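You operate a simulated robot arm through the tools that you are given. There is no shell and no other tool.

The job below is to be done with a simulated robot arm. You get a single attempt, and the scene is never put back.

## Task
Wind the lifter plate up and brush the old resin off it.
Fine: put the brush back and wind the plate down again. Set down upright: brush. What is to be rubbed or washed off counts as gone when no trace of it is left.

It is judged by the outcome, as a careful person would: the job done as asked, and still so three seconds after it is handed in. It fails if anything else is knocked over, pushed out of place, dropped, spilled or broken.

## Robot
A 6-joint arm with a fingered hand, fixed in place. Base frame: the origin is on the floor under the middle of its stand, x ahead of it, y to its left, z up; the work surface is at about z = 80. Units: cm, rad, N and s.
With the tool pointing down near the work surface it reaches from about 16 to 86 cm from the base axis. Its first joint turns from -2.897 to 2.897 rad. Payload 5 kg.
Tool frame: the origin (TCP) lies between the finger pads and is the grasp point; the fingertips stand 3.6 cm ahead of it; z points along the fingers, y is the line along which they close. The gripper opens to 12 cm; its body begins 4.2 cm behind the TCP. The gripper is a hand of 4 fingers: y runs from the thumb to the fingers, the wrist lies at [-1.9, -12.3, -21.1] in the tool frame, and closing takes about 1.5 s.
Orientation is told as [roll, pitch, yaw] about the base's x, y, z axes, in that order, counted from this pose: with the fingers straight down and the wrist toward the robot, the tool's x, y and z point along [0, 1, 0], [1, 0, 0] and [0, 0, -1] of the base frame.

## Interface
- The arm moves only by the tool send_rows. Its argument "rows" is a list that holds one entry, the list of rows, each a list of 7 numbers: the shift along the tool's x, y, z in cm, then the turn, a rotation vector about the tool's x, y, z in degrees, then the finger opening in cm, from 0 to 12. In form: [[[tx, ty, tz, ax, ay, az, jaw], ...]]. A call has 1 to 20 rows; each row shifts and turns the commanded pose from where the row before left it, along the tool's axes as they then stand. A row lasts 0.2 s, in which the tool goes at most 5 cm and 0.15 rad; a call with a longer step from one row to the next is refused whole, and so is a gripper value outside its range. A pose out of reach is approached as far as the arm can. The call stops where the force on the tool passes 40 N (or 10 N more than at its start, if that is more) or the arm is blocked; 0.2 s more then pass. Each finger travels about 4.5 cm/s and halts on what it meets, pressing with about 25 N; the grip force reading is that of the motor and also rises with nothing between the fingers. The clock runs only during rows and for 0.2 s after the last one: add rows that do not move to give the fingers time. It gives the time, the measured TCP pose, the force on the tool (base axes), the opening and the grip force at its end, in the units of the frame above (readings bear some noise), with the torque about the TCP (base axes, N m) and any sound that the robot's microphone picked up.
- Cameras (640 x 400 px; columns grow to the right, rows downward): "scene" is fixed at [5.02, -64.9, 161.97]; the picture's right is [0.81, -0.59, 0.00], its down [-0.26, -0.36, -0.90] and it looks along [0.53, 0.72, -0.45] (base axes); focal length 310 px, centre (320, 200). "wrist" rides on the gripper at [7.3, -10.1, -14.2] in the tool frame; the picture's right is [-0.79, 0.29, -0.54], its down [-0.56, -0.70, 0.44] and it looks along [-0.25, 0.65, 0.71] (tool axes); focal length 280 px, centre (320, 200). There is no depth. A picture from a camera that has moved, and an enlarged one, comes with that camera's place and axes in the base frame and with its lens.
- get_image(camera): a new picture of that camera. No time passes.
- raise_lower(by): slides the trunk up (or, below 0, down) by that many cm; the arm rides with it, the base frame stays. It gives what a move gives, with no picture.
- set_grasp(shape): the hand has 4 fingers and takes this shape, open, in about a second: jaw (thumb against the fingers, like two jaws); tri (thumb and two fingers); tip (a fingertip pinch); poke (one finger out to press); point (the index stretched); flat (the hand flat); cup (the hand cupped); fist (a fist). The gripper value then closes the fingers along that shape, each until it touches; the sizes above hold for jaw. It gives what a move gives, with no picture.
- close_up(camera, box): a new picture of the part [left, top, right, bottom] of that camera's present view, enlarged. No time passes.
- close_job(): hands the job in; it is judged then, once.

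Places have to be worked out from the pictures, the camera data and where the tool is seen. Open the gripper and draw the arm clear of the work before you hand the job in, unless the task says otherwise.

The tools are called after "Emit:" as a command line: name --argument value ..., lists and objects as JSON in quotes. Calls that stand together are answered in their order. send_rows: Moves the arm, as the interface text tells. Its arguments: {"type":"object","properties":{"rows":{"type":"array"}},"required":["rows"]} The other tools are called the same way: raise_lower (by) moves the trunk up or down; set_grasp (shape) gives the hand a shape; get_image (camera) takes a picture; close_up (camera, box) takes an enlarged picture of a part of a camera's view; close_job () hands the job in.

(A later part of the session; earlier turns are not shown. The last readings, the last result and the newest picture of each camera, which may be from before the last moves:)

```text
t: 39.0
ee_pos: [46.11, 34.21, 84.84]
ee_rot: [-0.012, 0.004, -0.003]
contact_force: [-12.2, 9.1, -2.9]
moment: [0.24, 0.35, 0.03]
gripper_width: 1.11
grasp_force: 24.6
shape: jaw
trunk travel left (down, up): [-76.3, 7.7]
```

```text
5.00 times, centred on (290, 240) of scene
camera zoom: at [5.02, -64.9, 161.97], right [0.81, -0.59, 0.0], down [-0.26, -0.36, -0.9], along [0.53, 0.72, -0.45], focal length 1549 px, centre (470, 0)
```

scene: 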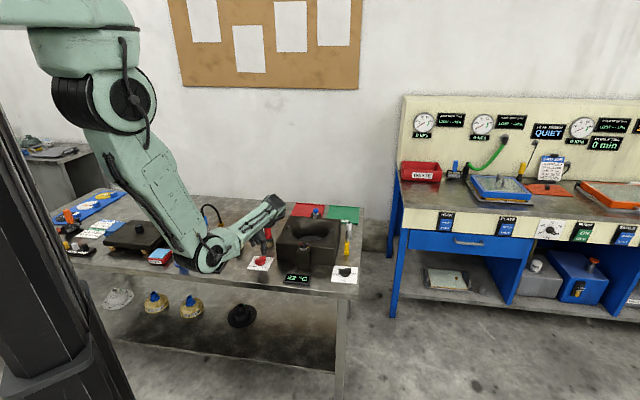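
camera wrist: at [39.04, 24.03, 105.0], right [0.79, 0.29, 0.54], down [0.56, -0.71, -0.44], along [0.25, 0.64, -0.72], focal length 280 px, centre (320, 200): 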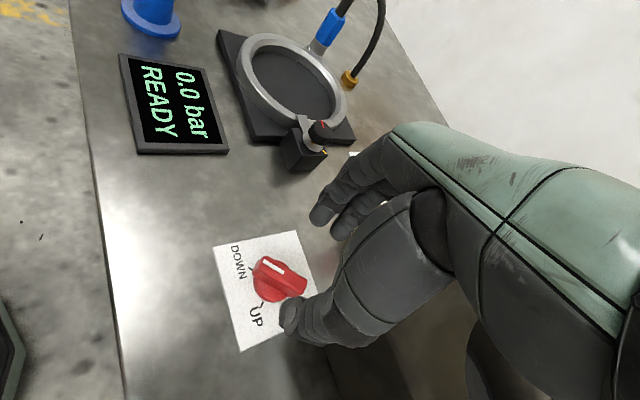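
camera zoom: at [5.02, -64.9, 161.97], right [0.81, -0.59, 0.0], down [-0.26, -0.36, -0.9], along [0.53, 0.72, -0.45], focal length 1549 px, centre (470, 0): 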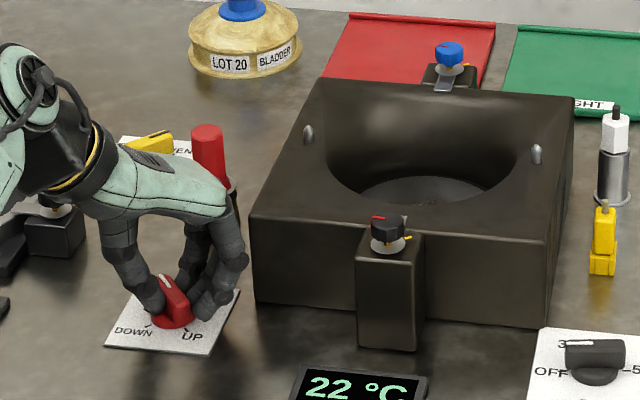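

The pointer is now at the back of the dial after 90° of turning, and the plate looks a bit higher. I'll shift slightly to relieve the side force and turn another 90°.

Emit:
send_rows --rows '[[[0.15, -0.15, 0, 0, 0, 6, 0], [0, 0, 0, 0, 0, 6, 0], [0, 0, 0, 0, 0, 6, 0], [0, 0, 0, 0, 0, 6, 0], [0, 0, 0, 0, 0, 6, 0], [0, 0, 0, 0, 0, 6, 0], [0, 0, 0, 0, 0, 6, 0], [0, 0, 0, 0, 0, 6, 0], [0, 0, 0, 0, 0, 6, 0], [0, 0, 0, 0, 0, 6, 0], [0, 0, 0, 0, 0, 6, 0], [0, 0, 0, 0, 0, 6, 0], [0, 0, 0, 0, 0, 6, 0], [0, 0, 0, 0, 0, 6, 0], [0, 0, 0, 0, 0, 6, 0], [0, 0, 0, 0, 0, 0, 0]]]'

Emit:
get_image --camera "wrist"

Emit:
close_up --camera "scene" --box '[240, 200, 340, 280]'

```text
t: 42.4
ee_pos: [46.16, 34.26, 84.88]
ee_rot: [-0.004, -0.012, -1.573]
contact_force: [9.7, 18.1, 7.8]
moment: [0.59, -0.25, 0.04]
gripper_width: 1.16
grasp_force: 25.3
shape: jaw
trunk travel left (down, up): [-76.3, 7.7]
```

```text
taken
camera wrist: at [53.58, 44.58, 98.88], right [-0.79, -0.28, 0.55], down [-0.56, 0.7, -0.45], along [-0.26, -0.66, -0.71], focal length 280 px, centre (320, 200)
```

wrist: 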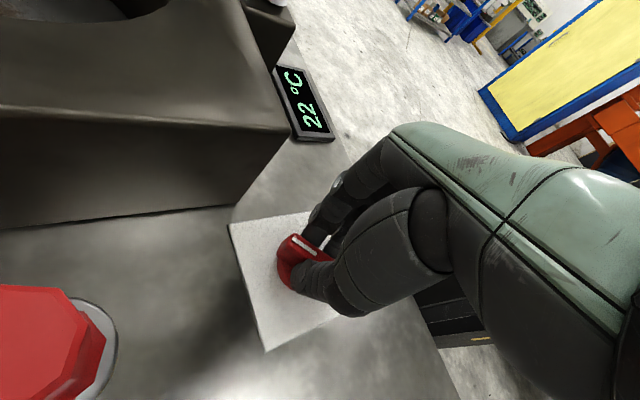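

```text
5.00 times, centred on (290, 240) of scene
camera zoom: at [5.02, -64.9, 161.97], right [0.81, -0.59, 0.0], down [-0.26, -0.36, -0.9], along [0.53, 0.72, -0.45], focal length 1549 px, centre (470, 0)
```

zoom: 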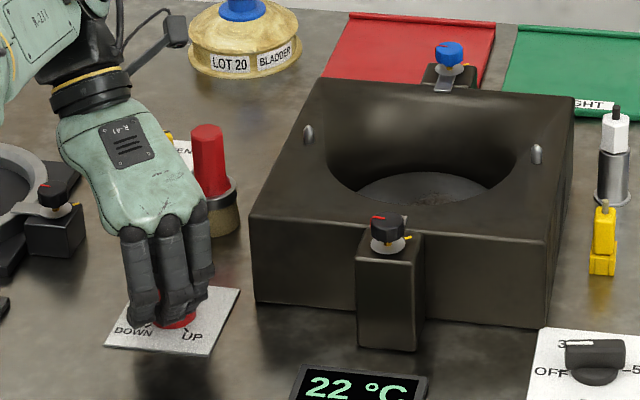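

After 180° the plate keeps rising, and the pointer now faces +x. I'll release, lift, and swing back to yaw +90° for the last quarter turn.

Emit:
send_rows --rows '[[[0, 0, 0, 0, 0, 0, 2], [0, 0, 0, 0, 0, 0, 4], [0, 0, 0, 0, 0, 0, 6], [0, 0, 0, 0, 0, 0, 6], [0, 0, 0, 0, 0, 0, 6]]]'

Emit:
raise_lower --by 5.8

Emit:
send_rows --rows '[[[0, 0, 0, 0, 0, -8, 6], [0, 0, 0, 0, 0, -8, 6], [0, 0, 0, 0, 0, -8, 6], [0, 0, 0, 0, 0, -8, 6], [0, 0, 0, 0, 0, -8, 6], [0, 0, 0, 0, 0, -8, 6], [0, 0, 0, 0, 0, -8, 6], [0, 0, 0, 0, 0, -8, 6], [0, 0, 0, 0, 0, -8, 6], [0, 0, 0, 0, 0, -8, 6], [0, 0, 0, 0, 0, -8, 6], [0, 0, 0, 0, 0, -8, 6], [0, 0, 0, 0, 0, -8, 6], [0, 0, 0, 0, 0, -8, 6], [0, 0, 0, 0, 0, -8, 6], [0, 0, 0, 0, 0, -8, 6], [0, 0, 0, 0, 0, -8, 6], [0, 0, 0, 0, 0, -8, 6], [0, 0, 0, 0, 0, 0, 6]]]'

Emit:
get_image --camera "wrist"

```text
t: 43.6
ee_pos: [46.07, 34.25, 84.85]
ee_rot: [-0.005, -0.012, -1.572]
contact_force: [-0.3, 0.5, -0.1]
moment: [0.0, 0.0, -0.01]
gripper_width: 5.92
grasp_force: 0.0
shape: jaw
trunk travel left (down, up): [-76.3, 7.7]
```

```text
t: 44.5
ee_pos: [46.13, 34.26, 90.65]
ee_rot: [-0.005, -0.013, -1.573]
contact_force: [-0.2, 0.7, 0.3]
moment: [0.05, 0.01, 0.01]
gripper_width: 5.96
grasp_force: 0.0
shape: jaw
trunk travel left (down, up): [-82.1, 1.9]
```

```text
t: 48.5
ee_pos: [46.17, 34.1, 90.58]
ee_rot: [-0.003, 0.011, 0.94]
contact_force: [0.7, -0.8, 0.5]
moment: [-0.02, 0.0, -0.04]
gripper_width: 5.93
grasp_force: 0.2
shape: jaw
trunk travel left (down, up): [-82.1, 1.9]
```

```text
taken
camera wrist: at [34.35, 30.4, 104.9], right [0.81, -0.23, 0.54], down [0.04, -0.9, -0.43], along [0.59, 0.37, -0.72], focal length 280 px, centre (320, 200)
```

wrist: 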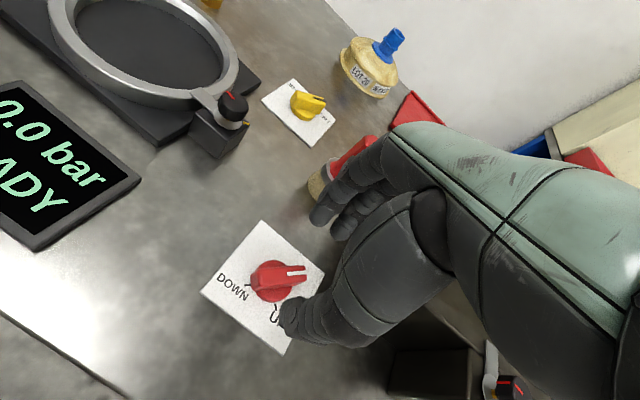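

The knob points along +x now. I'll complete the swing to yaw 90°, lower by trunk, and look.

Emit:
send_rows --rows '[[[0, 0, 0, 0, 0, -8, 6], [0, 0, 0, 0, 0, -8, 6], [0, 0, 0, 0, 0, -8, 6], [0, 0, 0, 0, 0, -8, 6], [0, 0, 0, 0, 0, -4, 6], [0, 0, 0, 0, 0, 0, 6]]]'

Emit:
raise_lower --by -5.8

Emit:
close_up --camera "wrist" --box '[200, 180, 400, 360]'

```text
t: 49.9
ee_pos: [46.1, 34.08, 90.68]
ee_rot: [0.005, 0.013, 1.569]
contact_force: [-1.0, 0.8, 0.1]
moment: [0.0, 0.0, 0.04]
gripper_width: 5.95
grasp_force: 0.0
shape: jaw
trunk travel left (down, up): [-82.1, 1.9]
```

```text
t: 50.9
ee_pos: [46.09, 34.23, 84.77]
ee_rot: [0.003, 0.011, 1.569]
contact_force: [0.3, -0.3, 0.7]
moment: [0.0, -0.03, 0.03]
gripper_width: 5.95
grasp_force: 0.1
shape: jaw
trunk travel left (down, up): [-76.3, 7.7]
```

```text
2.22 times, centred on (300, 270) of wrist
camera zoom: at [38.88, 24.22, 99.21], right [0.79, 0.29, 0.54], down [0.56, -0.71, -0.44], along [0.25, 0.64, -0.72], focal length 623 px, centre (364, 44)
```

zoom: 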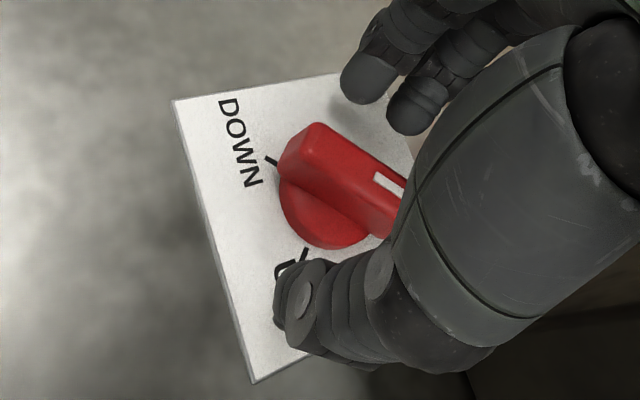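

I'll close on the bar and turn the last 90° clockwise toward UP. The turn stops by itself if it meets the end stop.

Emit:
send_rows --rows '[[[0, 0, 0, 0, 0, 0, 3], [0, 0, 0, 0, 0, 0, 0], [0, 0, 0, 0, 0, 0, 0], [0, 0, 0, 0, 0, 0, 0], [0, 0, 0, 0, 0, 6, 0], [0, 0, 0, 0, 0, 6, 0], [0, 0, 0, 0, 0, 6, 0], [0, 0, 0, 0, 0, 6, 0], [0, 0, 0, 0, 0, 6, 0], [0, 0, 0, 0, 0, 6, 0], [0, 0, 0, 0, 0, 6, 0], [0, 0, 0, 0, 0, 6, 0], [0, 0, 0, 0, 0, 6, 0], [0, 0, 0, 0, 0, 6, 0], [0, 0, 0, 0, 0, 6, 0], [0, 0, 0, 0, 0, 6, 0], [0, 0, 0, 0, 0, 6, 0], [0, 0, 0, 0, 0, 6, 0], [0, 0, 0, 0, 0, 6, 0], [0, 0, 0, 0, 0, 0, 0]]]'

Emit:
get_image --camera "wrist"

Emit:
close_up --camera "scene" --box '[240, 200, 340, 280]'

```text
t: 55.1
ee_pos: [46.15, 34.34, 84.93]
ee_rot: [-0.012, 0.003, -0.004]
contact_force: [-2.4, 14.2, -1.7]
moment: [0.4, 0.02, 0.2]
gripper_width: 1.14
grasp_force: 24.9
shape: jaw
trunk travel left (down, up): [-76.3, 7.7]
```

```text
taken
camera wrist: at [36.09, 41.83, 99.01], right [0.29, -0.78, 0.55], down [-0.7, -0.56, -0.43], along [0.65, -0.26, -0.71], focal length 280 px, centre (320, 200)
```

wrist: 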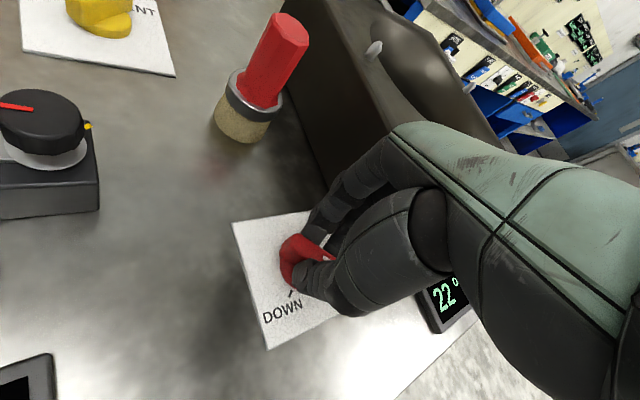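

```text
5.00 times, centred on (290, 240) of scene
camera zoom: at [5.02, -64.9, 161.97], right [0.81, -0.59, 0.0], down [-0.26, -0.36, -0.9], along [0.53, 0.72, -0.45], focal length 1549 px, centre (470, 0)
```

zoom: 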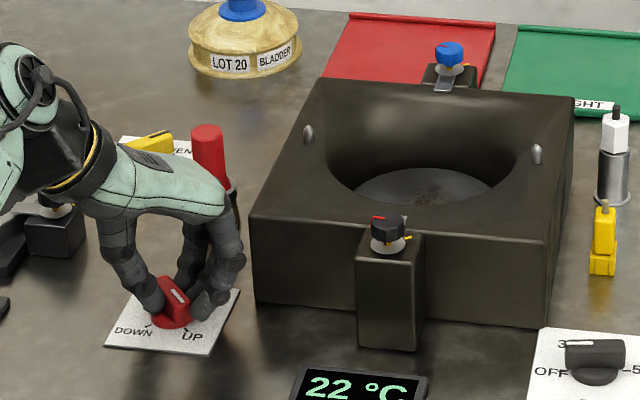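

The pointer is at about UP. I'll nudge a few degrees more to make sure it is on the stop.

Emit:
send_rows --rows '[[[0, 0, 0, 0, 0, 2, 0], [0, 0, 0, 0, 0, 2, 0], [0, 0, 0, 0, 0, 2, 0], [0, 0, 0, 0, 0, 0, 0]]]'

Emit:
close_up --camera "wrist" --box '[200, 180, 400, 360]'

```text
t: 56.1
ee_pos: [46.11, 34.46, 84.75]
ee_rot: [-0.013, 0.002, -0.106]
contact_force: [-0.6, 18.7, -0.7]
moment: [0.46, -0.03, 0.28]
gripper_width: 1.16
grasp_force: 25.5
shape: jaw
trunk travel left (down, up): [-76.3, 7.7]
```

```text
2.22 times, centred on (300, 270) of wrist
camera zoom: at [36.9, 42.88, 98.98], right [0.2, -0.81, 0.55], down [-0.76, -0.49, -0.43], along [0.62, -0.33, -0.71], focal length 623 px, centre (364, 44)
```

zoom: 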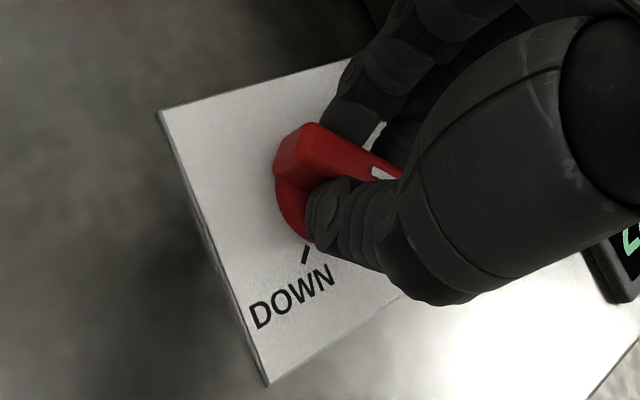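

The reaction torque is growing, so it seems to be at the stop. I'll release, lift, and check the pointer and the plate.

Emit:
send_rows --rows '[[[0, 0, 0, 0, 0, 0, 2], [0, 0, 0, 0, 0, 0, 4], [0, 0, 0, 0, 0, 0, 6], [0, 0, 0, 0, 0, 0, 6], [0, 0, 0, 0, 0, 0, 6]]]'

Emit:
raise_lower --by 7.5

Emit:
close_up --camera "wrist" --box '[180, 180, 400, 360]'

Emit:
close_up --camera "scene" --box '[240, 200, 340, 280]'

```text
t: 57.3
ee_pos: [45.87, 34.02, 84.84]
ee_rot: [-0.015, 0.005, -0.108]
contact_force: [-16.2, -8.2, -3.2]
moment: [0.18, -0.1, -0.9]
gripper_width: 5.51
grasp_force: 0.0
shape: jaw
trunk travel left (down, up): [-76.3, 7.7]
```

```text
t: 58.4
ee_pos: [46.2, 34.25, 92.37]
ee_rot: [-0.013, 0.003, -0.106]
contact_force: [0.8, -0.1, 0.5]
moment: [0.0, -0.03, -0.03]
gripper_width: 5.95
grasp_force: 0.2
shape: jaw
trunk travel left (down, up): [-83.8, 0.2]
```

```text
2.22 times, centred on (290, 270) of wrist
camera zoom: at [36.92, 42.67, 106.55], right [0.2, -0.81, 0.55], down [-0.76, -0.49, -0.43], along [0.62, -0.33, -0.71], focal length 623 px, centre (387, 44)
```

zoom: 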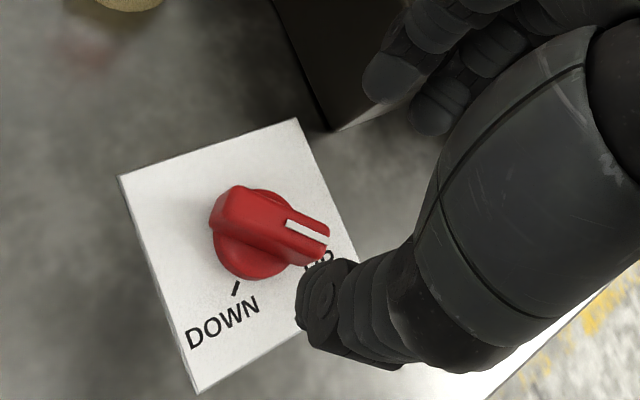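

```text
5.00 times, centred on (290, 240) of scene
camera zoom: at [5.02, -64.9, 161.97], right [0.81, -0.59, 0.0], down [-0.26, -0.36, -0.9], along [0.53, 0.72, -0.45], focal length 1549 px, centre (470, 0)
```

zoom: 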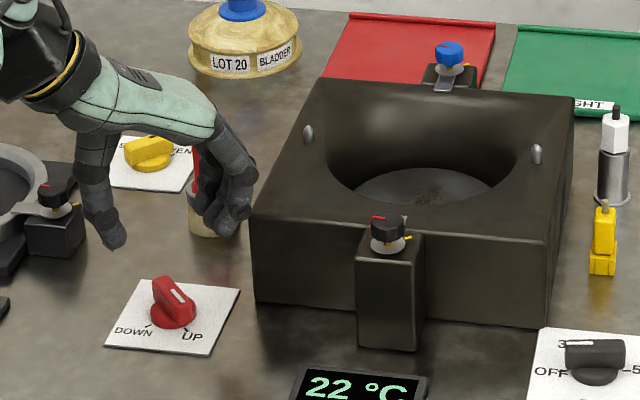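

The pointer sits at UP (base angle −90°) and the plate has risen by roughly a centimetre. The fingers may have brushed the mould corner when opening (16 N, now gone), and the mould looks unmoved. I'll rise and turn to yaw 45° for the brush.

Emit:
send_rows --rows '[[[0, 0, -1.5, 0, 0, 0, 6], [0, 0, -1.5, 0, 0, 0, 6], [0, 0, -1.5, 0, 0, 0, 6], [0, 0, -1.5, 0, 0, 0, 6], [0, 0, 0, 0, 0, -8, 6], [0, 0, 0, 0, 0, -8, 6], [0, 0, 0, 0, 0, -8, 6], [0, 0, 0, 0, 0, -8, 6], [0, 0, 0, 0, 0, -8, 6], [0, 0, 0, 0, 0, -8, 6], [0, 0, 0, 0, 0, -3, 6], [0, 0, 0, 0, 0, 0, 6]]]'

Emit:
get_image --camera "wrist"

Emit:
close_up --camera "scene" --box '[240, 200, 340, 280]'

```text
t: 61.0
ee_pos: [46.06, 34.36, 98.45]
ee_rot: [-0.005, 0.011, 0.782]
contact_force: [0.1, -0.2, 0.1]
moment: [-0.01, -0.01, 0.02]
gripper_width: 5.94
grasp_force: 0.0
shape: jaw
trunk travel left (down, up): [-83.8, 0.2]
```

```text
taken
camera wrist: at [33.87, 32.39, 112.68], right [0.76, -0.35, 0.54], down [-0.1, -0.9, -0.43], along [0.64, 0.27, -0.72], focal length 280 px, centre (320, 200)
```

wrist: 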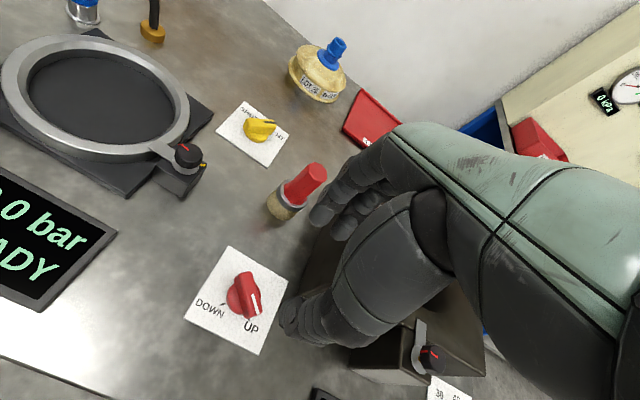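

```text
5.00 times, centred on (290, 240) of scene
camera zoom: at [5.02, -64.9, 161.97], right [0.81, -0.59, 0.0], down [-0.26, -0.36, -0.9], along [0.53, 0.72, -0.45], focal length 1549 px, centre (470, 0)
```

zoom: 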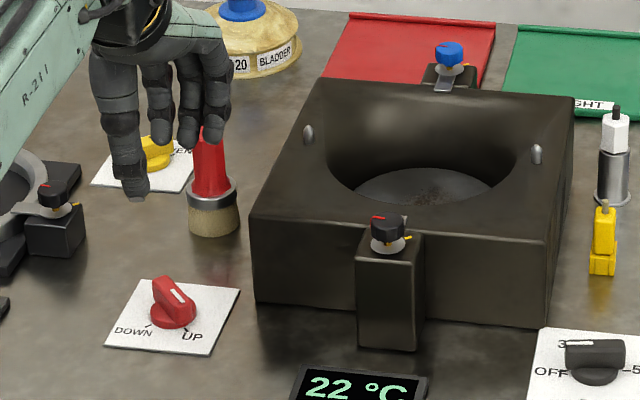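

I'll zoom in on the knob pointer and the brush from here.

Emit:
close_up --camera "wrist" --box '[180, 240, 300, 360]'

Emit:
close_up --camera "wrist" --box '[240, 140, 360, 240]'

Emit:
close_up --camera "scene" --box '[285, 215, 335, 250]'

```text
3.33 times, centred on (240, 300) of wrist
camera zoom: at [33.87, 32.39, 112.68], right [0.76, -0.35, 0.54], down [-0.1, -0.9, -0.43], along [0.64, 0.27, -0.72], focal length 935 px, centre (587, -133)
```

zoom: 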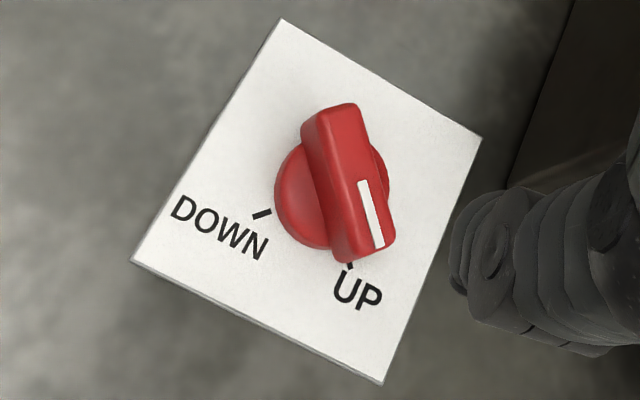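

```text
4.00 times, centred on (300, 190) of wrist
camera zoom: at [33.87, 32.39, 112.68], right [0.76, -0.35, 0.54], down [-0.1, -0.9, -0.43], along [0.64, 0.27, -0.72], focal length 1122 px, centre (400, 240)
```

zoom: 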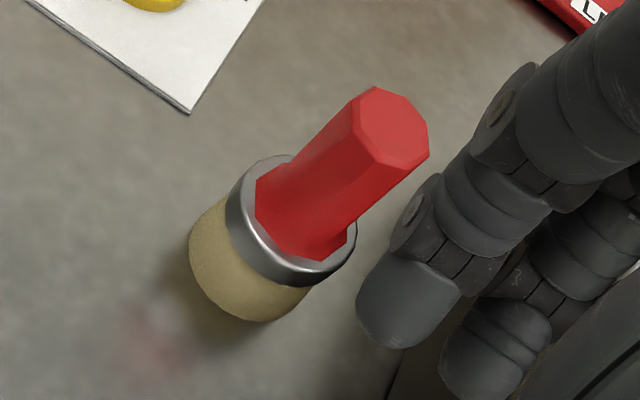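

```text
11.43 times, centred on (310, 232) of scene
camera zoom: at [5.02, -64.9, 161.97], right [0.81, -0.59, 0.0], down [-0.26, -0.36, -0.9], along [0.53, 0.72, -0.45], focal length 3540 px, centre (434, -171)
```

zoom: 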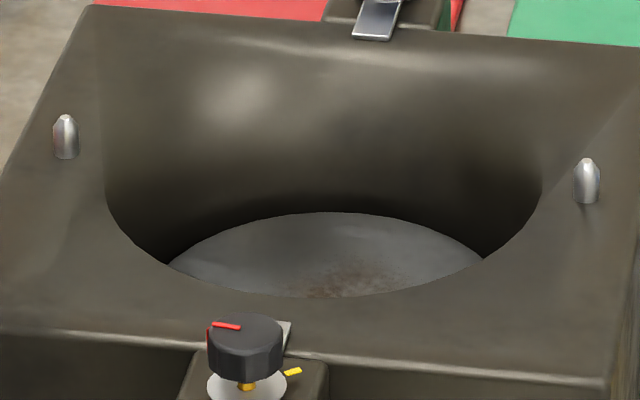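

The pointer is exactly on UP and the plate is up. The brush axis is at about (55.1, 44.4), with an octagonal handle about 2.4 cm wide and its top near z 90.3. I'll move above it at z 98.

Emit:
send_rows --rows '[[[0.108, 1.927, 0, 0, 0, 0, 7], [0.108, 1.927, 0, 0, 0, 0, 7], [0.108, 1.927, 0, 0, 0, 0, 7], [0.108, 1.927, 0, 0, 0, 0, 7], [0.108, 1.927, 0, 0, 0, 0, 7], [0.108, 1.927, 0, 0, 0, 0, 7], [0.105, 1.927, 0, 0, 0, 0, 7], [0, 0, 0, 0, 0, 0, 7]]]'

Emit:
get_image --camera "wrist"

Emit:
close_up --camera "scene" --box '[220, 180, 320, 270]'

```text
t: 62.8
ee_pos: [55.18, 44.37, 98.38]
ee_rot: [-0.006, 0.011, 0.785]
contact_force: [0.0, 0.4, 0.5]
moment: [0.01, -0.01, -0.01]
gripper_width: 6.94
grasp_force: 0.0
shape: jaw
trunk travel left (down, up): [-83.8, 0.2]
```

```text
taken
camera wrist: at [43.01, 42.5, 112.57], right [0.76, -0.35, 0.54], down [-0.1, -0.9, -0.43], along [0.64, 0.27, -0.72], focal length 280 px, centre (320, 200)
```

wrist: 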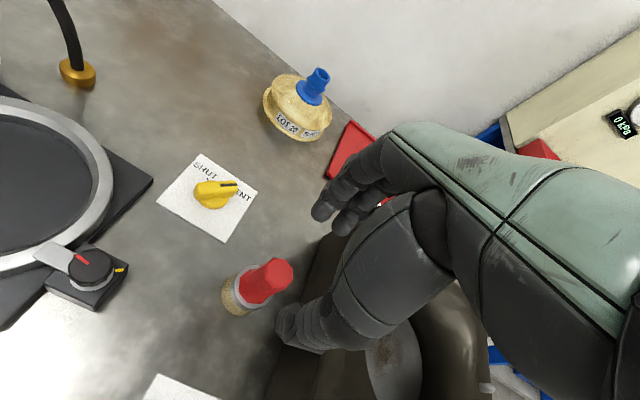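

```text
4.44 times, centred on (270, 225) of scene
camera zoom: at [5.02, -64.9, 161.97], right [0.81, -0.59, 0.0], down [-0.26, -0.36, -0.9], along [0.53, 0.72, -0.45], focal length 1377 px, centre (542, 89)
```

zoom: 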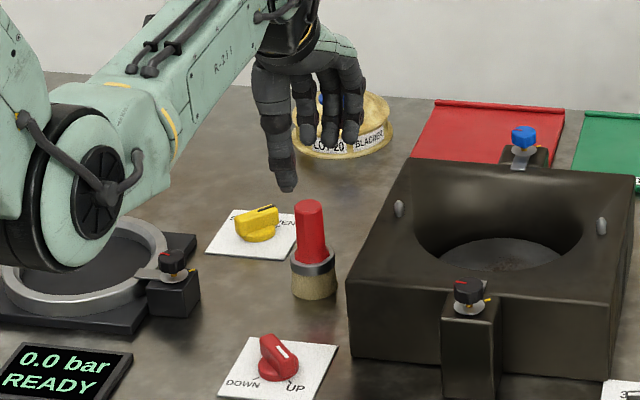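

I'll zoom in on the brush handle to centre on it.

Emit:
close_up --camera "wrist" --box '[200, 230, 340, 350]'

```text
3.33 times, centred on (270, 290) of wrist
camera zoom: at [43.01, 42.5, 112.57], right [0.76, -0.35, 0.54], down [-0.1, -0.9, -0.43], along [0.64, 0.27, -0.72], focal length 935 px, centre (487, -100)
```

zoom: 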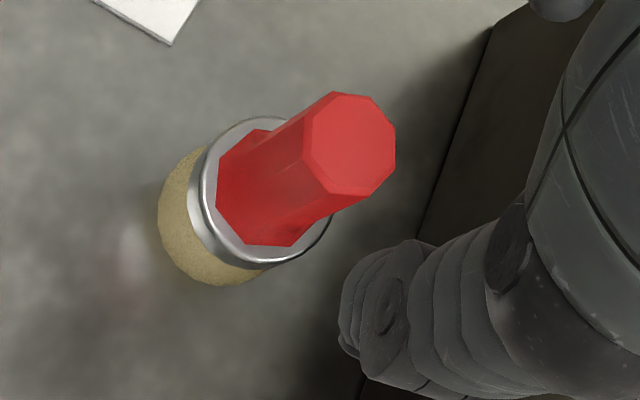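

The brush axis is at about (55.05, 44.65). I'll shift 0.3 cm and lower by trunk with the fingers straddling the handle.

Emit:
send_rows --rows '[[[0.25, 0.1, 0, 0, 0, 0, 7], [0, 0, 0, 0, 0, 0, 7]]]'

Emit:
raise_lower --by -6

Emit:
get_image --camera "wrist"

Emit:
close_up --camera "scene" --box '[220, 180, 320, 270]'

```text
t: 63.4
ee_pos: [55.17, 44.73, 98.27]
ee_rot: [-0.006, 0.01, 0.782]
contact_force: [0.6, 0.2, 0.6]
moment: [0.01, -0.01, 0.0]
gripper_width: 6.94
grasp_force: 0.1
shape: jaw
trunk travel left (down, up): [-83.8, 0.2]
```

```text
t: 64.4
ee_pos: [55.15, 44.62, 92.32]
ee_rot: [-0.005, 0.01, 0.784]
contact_force: [-0.7, -0.1, 1.2]
moment: [0.0, -0.01, -0.01]
gripper_width: 6.95
grasp_force: 0.1
shape: jaw
trunk travel left (down, up): [-77.8, 6.2]
```

```text
taken
camera wrist: at [42.9, 42.78, 106.55], right [0.76, -0.35, 0.54], down [-0.1, -0.9, -0.43], along [0.64, 0.27, -0.72], focal length 280 px, centre (320, 200)
```

wrist: 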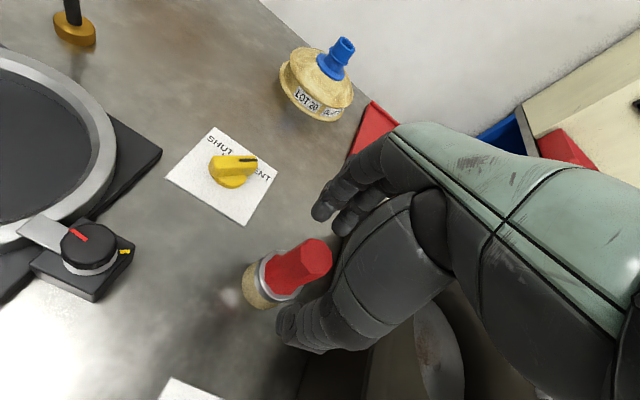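

```text
4.44 times, centred on (270, 225) of scene
camera zoom: at [5.02, -64.9, 161.97], right [0.81, -0.59, 0.0], down [-0.26, -0.36, -0.9], along [0.53, 0.72, -0.45], focal length 1377 px, centre (542, 89)
```

zoom: 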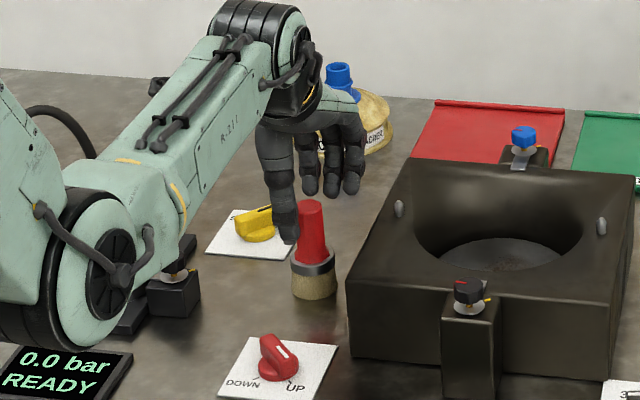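

The handle is centred between thumb and fingers. I'll lower 3.1 cm more to TCP z 89.2 and check.

Emit:
raise_lower --by -3.1

Emit:
close_up --camera "wrist" --box '[220, 160, 420, 360]'

Emit:
close_up --camera "scene" --box '[250, 190, 310, 260]'

```text
t: 65.2
ee_pos: [55.09, 44.54, 89.24]
ee_rot: [-0.006, 0.011, 0.784]
contact_force: [-0.8, -0.2, -0.1]
moment: [-0.03, -0.01, -0.03]
gripper_width: 6.96
grasp_force: 0.0
shape: jaw
trunk travel left (down, up): [-74.7, 9.3]
```

```text
2.00 times, centred on (320, 260) of wrist
camera zoom: at [42.89, 42.77, 103.45], right [0.76, -0.35, 0.54], down [-0.1, -0.9, -0.43], along [0.64, 0.27, -0.72], focal length 561 px, centre (320, 80)
```

zoom: 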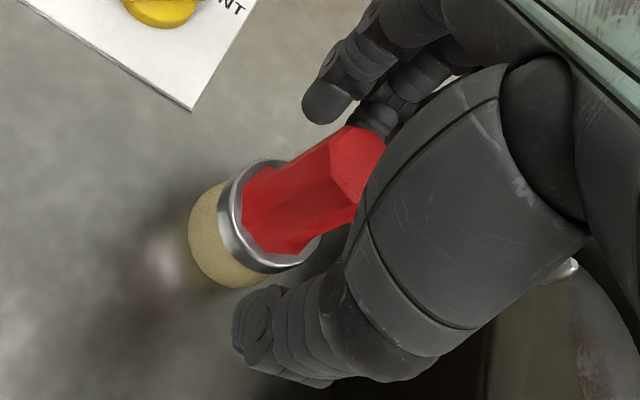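

```text
5.71 times, centred on (280, 225) of scene
camera zoom: at [5.02, -64.9, 161.97], right [0.81, -0.59, 0.0], down [-0.26, -0.36, -0.9], along [0.53, 0.72, -0.45], focal length 1770 px, centre (549, 57)
```

zoom: 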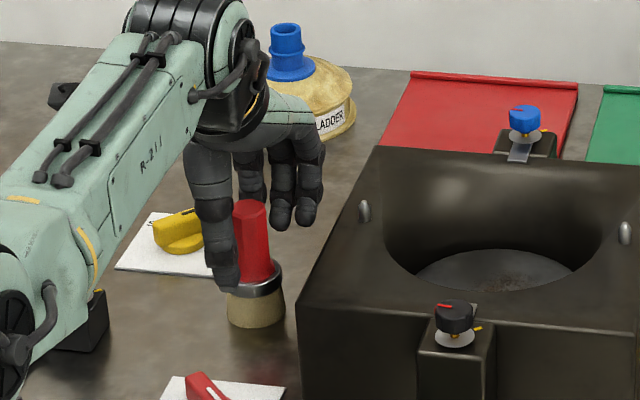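

The handle is between the thumb and the fingers, about 0.3 cm toward the thumb. I'll centre on it, then close gently.

Emit:
send_rows --rows '[[[0.1, -0.3, 0, 0, 0, 0, 7], [0, 0, 0, 0, 0, 0, 6], [0, 0, 0, 0, 0, 0, 5], [0, 0, 0, 0, 0, 0, 4], [0, 0, 0, 0, 0, 0, 3], [0, 0, 0, 0, 0, 0, 2], [0, 0, 0, 0, 0, 0, 1], [0, 0, 0, 0, 0, 0, 0], [0, 0, 0, 0, 0, 0, 0], [0, 0, 0, 0, 0, 0, 0]]]'

Emit:
close_up --camera "wrist" --box '[220, 160, 420, 360]'

Emit:
close_up --camera "scene" --box '[250, 190, 310, 260]'

```text
t: 67.4
ee_pos: [54.97, 44.51, 89.17]
ee_rot: [-0.005, 0.013, 0.784]
contact_force: [0.3, -0.1, 0.5]
moment: [0.01, -0.02, 0.0]
gripper_width: 2.09
grasp_force: 24.8
shape: jaw
trunk travel left (down, up): [-74.7, 9.3]
```

```text
2.00 times, centred on (320, 260) of wrist
camera zoom: at [42.65, 42.66, 103.47], right [0.76, -0.35, 0.54], down [-0.1, -0.9, -0.43], along [0.64, 0.27, -0.72], focal length 561 px, centre (320, 80)
```

zoom: 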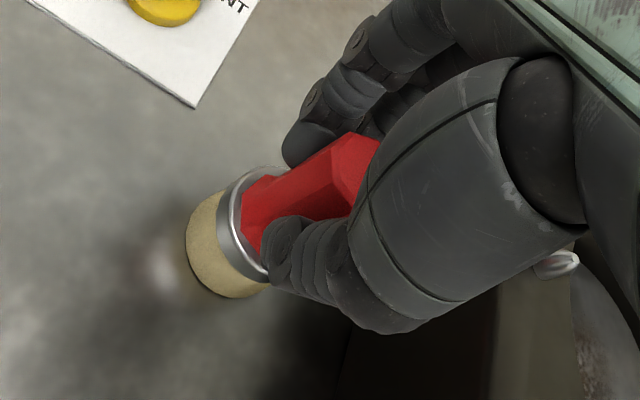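

```text
5.71 times, centred on (280, 225) of scene
camera zoom: at [5.02, -64.9, 161.97], right [0.81, -0.59, 0.0], down [-0.26, -0.36, -0.9], along [0.53, 0.72, -0.45], focal length 1770 px, centre (549, 57)
```

zoom: 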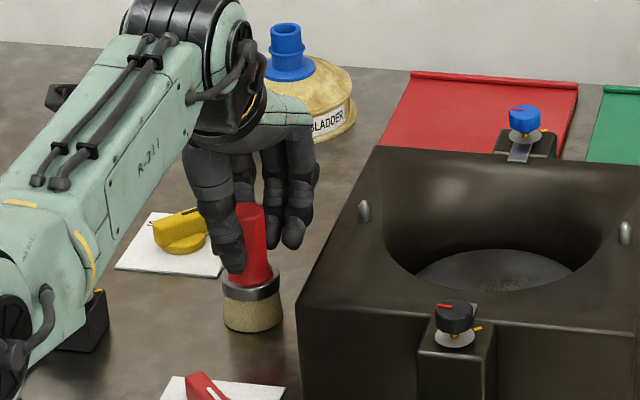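

The brush is held firmly (2.1 cm, 25 N). I'll lift it straight up with the trunk, then 4 cm more with the arm to clear the mould pins.

Emit:
raise_lower --by 9.2

Emit:
send_rows --rows '[[[0, 0, -1, 0, 0, 0, 0], [0, 0, -1, 0, 0, 0, 0], [0, 0, -1, 0, 0, 0, 0], [0, 0, -1, 0, 0, 0, 0], [0, 0, 0, 0, 0, 0, 0]]]'

Emit:
get_image --camera "wrist"

Emit:
close_up --camera "scene" --box '[230, 170, 350, 270]'

```text
t: 68.7
ee_pos: [54.84, 44.55, 98.42]
ee_rot: [-0.005, 0.01, 0.784]
contact_force: [-0.8, -0.2, -1.3]
moment: [0.01, 0.01, -0.01]
gripper_width: 2.09
grasp_force: 25.1
shape: jaw
trunk travel left (down, up): [-83.9, 0.1]
```

```text
t: 69.9
ee_pos: [54.81, 44.52, 102.36]
ee_rot: [-0.004, 0.013, 0.784]
contact_force: [0.0, 0.0, -1.0]
moment: [0.02, 0.01, 0.04]
gripper_width: 2.11
grasp_force: 25.3
shape: jaw
trunk travel left (down, up): [-83.9, 0.1]
```

```text
taken
camera wrist: at [42.7, 42.7, 116.65], right [0.76, -0.35, 0.54], down [-0.1, -0.9, -0.43], along [0.64, 0.27, -0.72], focal length 280 px, centre (320, 200)
```

wrist: 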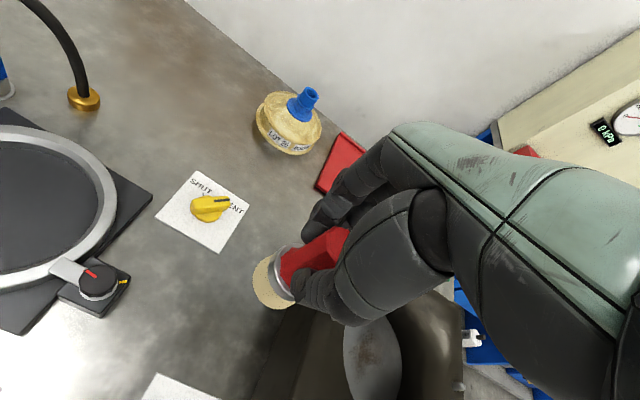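

```text
4.00 times, centred on (290, 220) of scene
camera zoom: at [5.02, -64.9, 161.97], right [0.81, -0.59, 0.0], down [-0.26, -0.36, -0.9], along [0.53, 0.72, -0.45], focal length 1239 px, centre (440, 120)
```

zoom: 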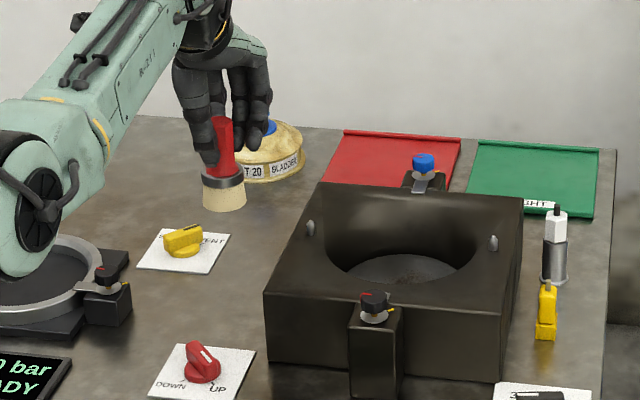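

The brush hangs freely with its bristles at about z 93. I estimate the plate centre at about (70.4, 32.0). I'll zoom in to get its present height.

Emit:
close_up --camera "wrist" --box '[280, 280, 480, 400]'

Emit:
close_up --camera "scene" --box '[285, 215, 335, 250]'

```text
3.20 times, centred on (380, 340) of wrist
camera zoom: at [42.7, 42.7, 116.65], right [0.76, -0.35, 0.54], down [-0.1, -0.9, -0.43], along [0.64, 0.27, -0.72], focal length 897 px, centre (128, -248)
```

zoom: 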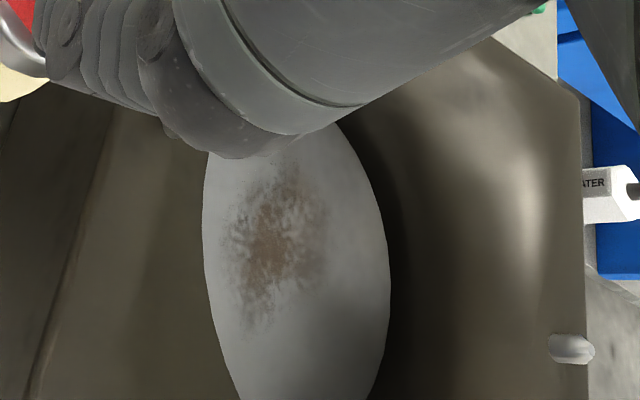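

```text
11.43 times, centred on (310, 232) of scene
camera zoom: at [5.02, -64.9, 161.97], right [0.81, -0.59, 0.0], down [-0.26, -0.36, -0.9], along [0.53, 0.72, -0.45], focal length 3540 px, centre (434, -171)
```

zoom: 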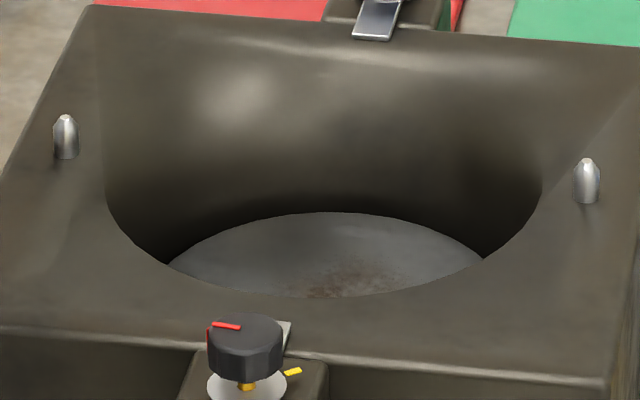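

The resin covers roughly a 4 cm radius around (70.4, 31.9), with the plate near z 82.4. I'll carry the brush toward the well at this height, doing half the way first to check reach.

Emit:
send_rows --rows '[[[-1.656, 0.185, 0, 0, 0, 0, 0], [-1.656, 0.185, 0, 0, 0, 0, 0], [-1.656, 0.185, 0, 0, 0, 0, 0], [-1.656, 0.185, 0, 0, 0, 0, 0], [-1.656, 0.185, 0, 0, 0, 0, 0], [0, 0, 0, 0, 0, 0, 0]]]'

```text
t: 71.3
ee_pos: [61.43, 39.2, 102.53]
ee_rot: [-0.005, 0.012, 0.783]
contact_force: [0.4, -0.1, -0.2]
moment: [-0.01, 0.0, -0.01]
gripper_width: 2.12
grasp_force: 25.2
shape: jaw
trunk travel left (down, up): [-83.9, 0.1]
```

No reach trouble so far, at (61.4, 39.2, 102.5). I'll continue to the plate centre.

Emit:
send_rows --rows '[[[-1.656, 0.185, 0, 0, 0, 0, 0], [-1.656, 0.185, 0, 0, 0, 0, 0], [-1.656, 0.185, 0, 0, 0, 0, 0], [-1.656, 0.185, 0, 0, 0, 0, 0], [-1.656, 0.185, 0, 0, 0, 0, 0], [-1.656, 0.185, 0, 0, 0, 0, 0], [-1.656, 0.185, 0, 0, 0, 0, 0], [0, 0, 0, 0, 0, 0, 0]]]'

Emit:
get_image --camera "wrist"

Emit:
close_up --camera "scene" --box '[260, 170, 360, 270]'

```text
t: 73.1
ee_pos: [70.53, 31.94, 102.44]
ee_rot: [-0.003, 0.011, 0.783]
contact_force: [0.7, 0.3, -0.2]
moment: [0.0, 0.01, -0.02]
gripper_width: 2.12
grasp_force: 25.2
shape: jaw
trunk travel left (down, up): [-83.9, 0.1]
```

```text
taken
camera wrist: at [58.29, 30.15, 116.76], right [0.76, -0.35, 0.54], down [-0.1, -0.9, -0.43], along [0.64, 0.27, -0.72], focal length 280 px, centre (320, 200)
```

wrist: 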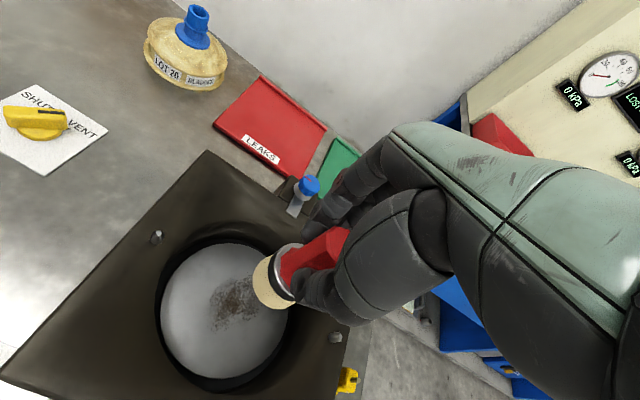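

```text
4.00 times, centred on (310, 220) of scene
camera zoom: at [5.02, -64.9, 161.97], right [0.81, -0.59, 0.0], down [-0.26, -0.36, -0.9], along [0.53, 0.72, -0.45], focal length 1239 px, centre (360, 120)
```

zoom: 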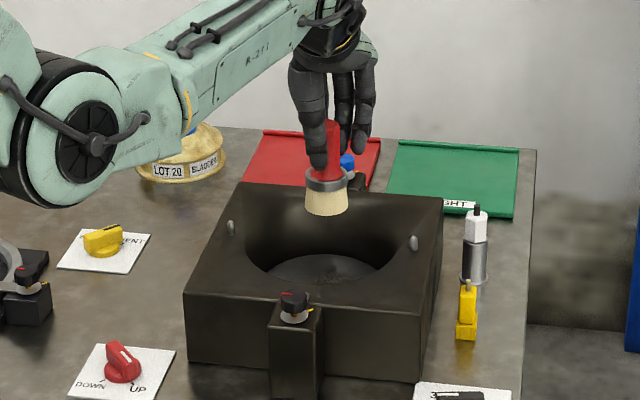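

This gives a clear view into the well with the brush above. I'll zoom in to fix the plate and resin positions.

Emit:
close_up --camera "wrist" --box '[130, 220, 350, 400]'

```text
2.22 times, centred on (240, 310) of wrist
camera zoom: at [58.29, 30.15, 116.76], right [0.76, -0.35, 0.54], down [-0.1, -0.9, -0.43], along [0.64, 0.27, -0.72], focal length 623 px, centre (498, -44)
```

zoom: 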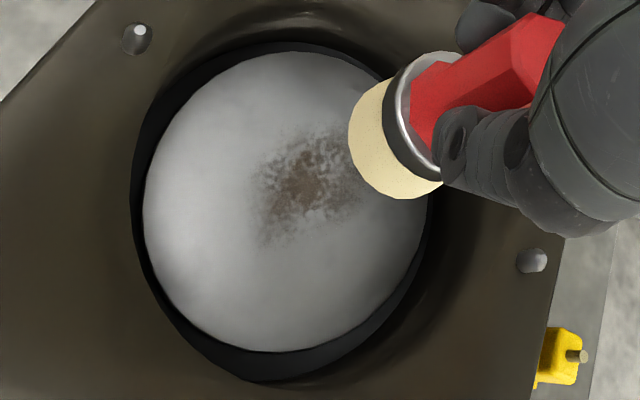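

The resin centre is about (70.6, 31.9), radius about 3.5 cm, with the brush right above it. I'll lower by trunk to just above the plate.

Emit:
raise_lower --by -8

Emit:
get_image --camera "wrist"

Emit:
close_up --camera "scene" --box '[270, 190, 350, 260]'

```text
t: 74.2
ee_pos: [70.55, 32.02, 94.42]
ee_rot: [-0.006, 0.012, 0.784]
contact_force: [0.2, -0.6, -0.9]
moment: [-0.03, -0.01, -0.01]
gripper_width: 2.1
grasp_force: 25.5
shape: jaw
trunk travel left (down, up): [-75.9, 8.1]
```

```text
taken
camera wrist: at [58.3, 30.15, 108.76], right [0.76, -0.35, 0.54], down [-0.1, -0.9, -0.43], along [0.64, 0.27, -0.72], focal length 280 px, centre (320, 200)
```

wrist: 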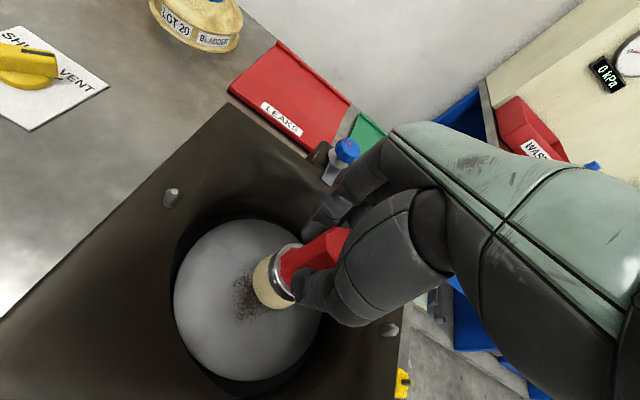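

```text
5.71 times, centred on (310, 225) of scene
camera zoom: at [5.02, -64.9, 161.97], right [0.81, -0.59, 0.0], down [-0.26, -0.36, -0.9], along [0.53, 0.72, -0.45], focal length 1770 px, centre (377, 57)
```

zoom: 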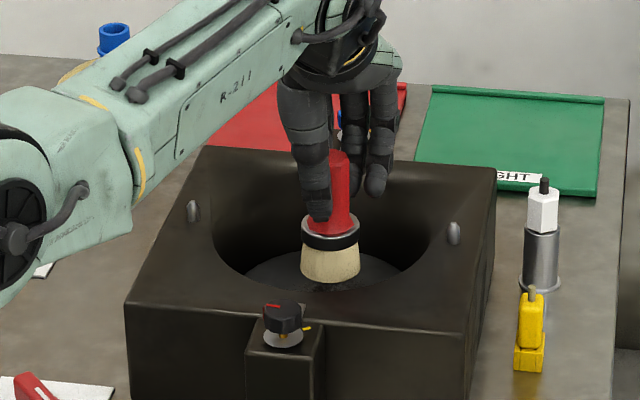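

The bristles are about 2–3 cm above the plate. I'll come down in small arm steps, watching the force.

Emit:
send_rows --rows '[[[0, 0, 0.4, 0, 0, 0, 0], [0, 0, 0.4, 0, 0, 0, 0], [0, 0, 0.4, 0, 0, 0, 0], [0, 0, 0.4, 0, 0, 0, 0], [0, 0, 0, 0, 0, 0, 0]]]'

Emit:
close_up --camera "scene" --box '[290, 210, 340, 250]'

Emit:
close_up --camera "wrist" --box '[160, 200, 360, 380]'

```text
t: 75.4
ee_pos: [70.5, 31.99, 92.78]
ee_rot: [-0.006, 0.011, 0.784]
contact_force: [-0.5, -0.3, -1.0]
moment: [0.0, 0.0, 0.0]
gripper_width: 2.09
grasp_force: 25.2
shape: jaw
trunk travel left (down, up): [-75.9, 8.1]
```

```text
10.00 times, centred on (315, 230) of scene
camera zoom: at [5.02, -64.9, 161.97], right [0.81, -0.59, 0.0], down [-0.26, -0.36, -0.9], along [0.53, 0.72, -0.45], focal length 3098 px, centre (370, -100)
```

zoom: 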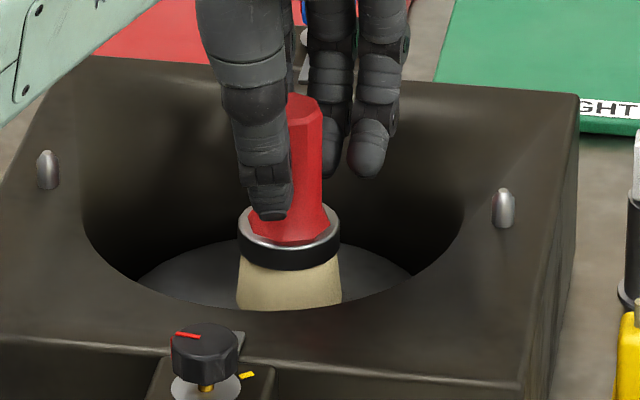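

```text
2.22 times, centred on (260, 290) of wrist
camera zoom: at [58.3, 30.11, 107.16], right [0.76, -0.35, 0.54], down [-0.1, -0.9, -0.43], along [0.64, 0.27, -0.72], focal length 623 px, centre (453, 0)
```

zoom: 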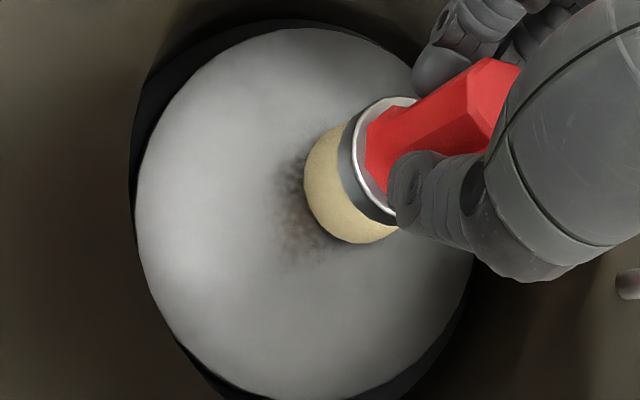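

There is no contact yet. I'll keep coming down in 0.25 cm steps.

Emit:
send_rows --rows '[[[0, 0, 0.25, 0, 0, 0, 0], [0, 0, 0.25, 0, 0, 0, 0], [0, 0, 0.25, 0, 0, 0, 0], [0, 0, 0, 0, 0, 0, 0]]]'

```text
t: 76.4
ee_pos: [70.47, 31.89, 92.17]
ee_rot: [-0.005, 0.012, 0.785]
contact_force: [-1.3, 0.0, -1.2]
moment: [0.0, 0.01, 0.0]
gripper_width: 2.1
grasp_force: 25.2
shape: jaw
trunk travel left (down, up): [-75.9, 8.1]
```

Still no contact at z 92.2; I'll continue down gently.

Emit:
send_rows --rows '[[[0, 0, 0.2, 0, 0, 0, 0], [0, 0, 0.2, 0, 0, 0, 0], [0, 0, 0, 0, 0, 0, 0]]]'

Emit:
close_up --camera "wrist" --box '[160, 200, 360, 380]'

```text
t: 77.2
ee_pos: [70.43, 31.96, 91.76]
ee_rot: [-0.006, 0.011, 0.783]
contact_force: [1.0, 0.2, -0.1]
moment: [0.01, 0.01, 0.02]
gripper_width: 2.12
grasp_force: 25.0
shape: jaw
trunk travel left (down, up): [-75.9, 8.1]
```

```text
2.22 times, centred on (260, 290) of wrist
camera zoom: at [58.24, 30.14, 106.05], right [0.76, -0.35, 0.54], down [-0.1, -0.9, -0.43], along [0.64, 0.27, -0.72], focal length 623 px, centre (453, 0)
```

zoom: 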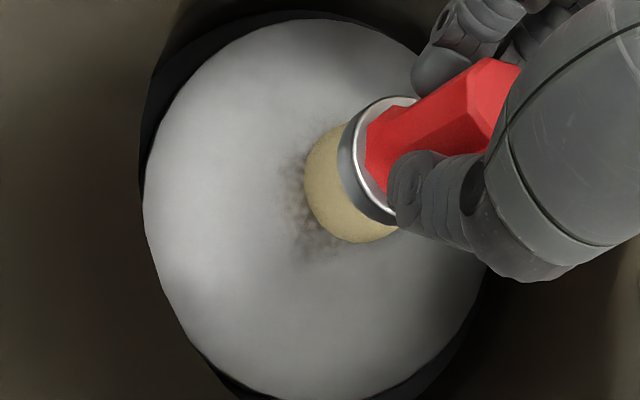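

Close to contact now. I'll go down another 0.3 cm.

Emit:
send_rows --rows '[[[0, 0, 0.15, 0, 0, 0, 0], [0, 0, 0.15, 0, 0, 0, 0], [0, 0, 0, 0, 0, 0, 0]]]'

```text
t: 78.0
ee_pos: [70.39, 31.92, 91.58]
ee_rot: [-0.006, 0.008, 0.784]
contact_force: [-2.1, -1.7, 9.6]
moment: [0.03, 0.0, 0.03]
gripper_width: 2.13
grasp_force: 25.4
shape: jaw
trunk travel left (down, up): [-75.9, 8.1]
```

Contact is made at 9.6 N with TCP z about 91.6. I'll now brush in strokes along the tool's y, lifting slightly between lanes.

Emit:
send_rows --rows '[[[0, -0.95, 0, 0, 0, 0, 0], [0, -0.95, 0, 0, 0, 0, 0], [0, -0.95, 0, 0, 0, 0, 0], [0, 0.95, 0, 0, 0, 0, 0], [0, 0.95, 0, 0, 0, 0, 0], [0, 0.95, 0, 0, 0, 0, 0], [0, 0.95, 0, 0, 0, 0, 0], [0, 0.95, 0, 0, 0, 0, 0], [0, 0.95, 0, 0, 0, 0, 0], [0, -0.95, 0, 0, 0, 0, 0], [0, -0.95, 0, 0, 0, 0, 0], [0, -0.95, 0, 0, 0, 0, 0], [0, 0, 0, 0, 0, 0, 0]]]'

Emit:
get_image --camera "wrist"

Emit:
close_up --camera "scene" --box '[290, 210, 340, 250]'

```text
t: 80.8
ee_pos: [70.47, 32.13, 91.46]
ee_rot: [-0.004, 0.013, 0.783]
contact_force: [0.7, 0.7, 3.6]
moment: [0.08, -0.12, -0.03]
gripper_width: 2.14
grasp_force: 25.4
shape: jaw
trunk travel left (down, up): [-75.9, 8.1]
```

```text
taken
camera wrist: at [58.29, 30.13, 105.73], right [0.76, -0.35, 0.54], down [-0.1, -0.9, -0.43], along [0.64, 0.27, -0.72], focal length 280 px, centre (320, 200)
```

wrist: 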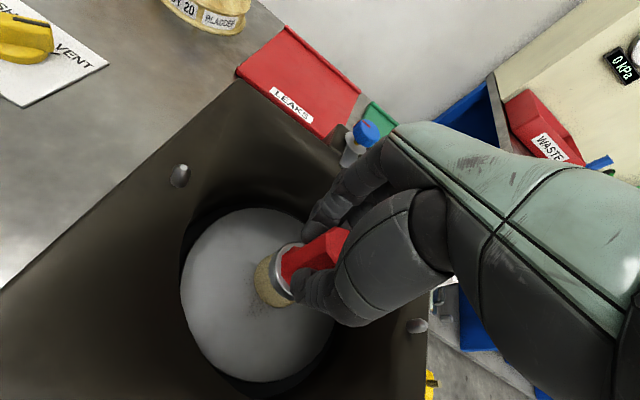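

```text
10.00 times, centred on (315, 230) of scene
camera zoom: at [5.02, -64.9, 161.97], right [0.81, -0.59, 0.0], down [-0.26, -0.36, -0.9], along [0.53, 0.72, -0.45], focal length 3098 px, centre (370, -100)
```

zoom: 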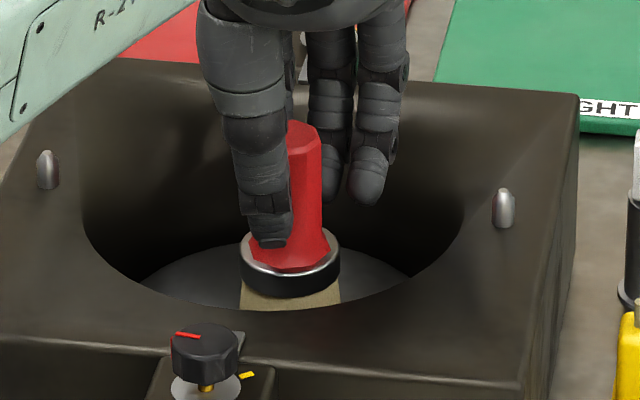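

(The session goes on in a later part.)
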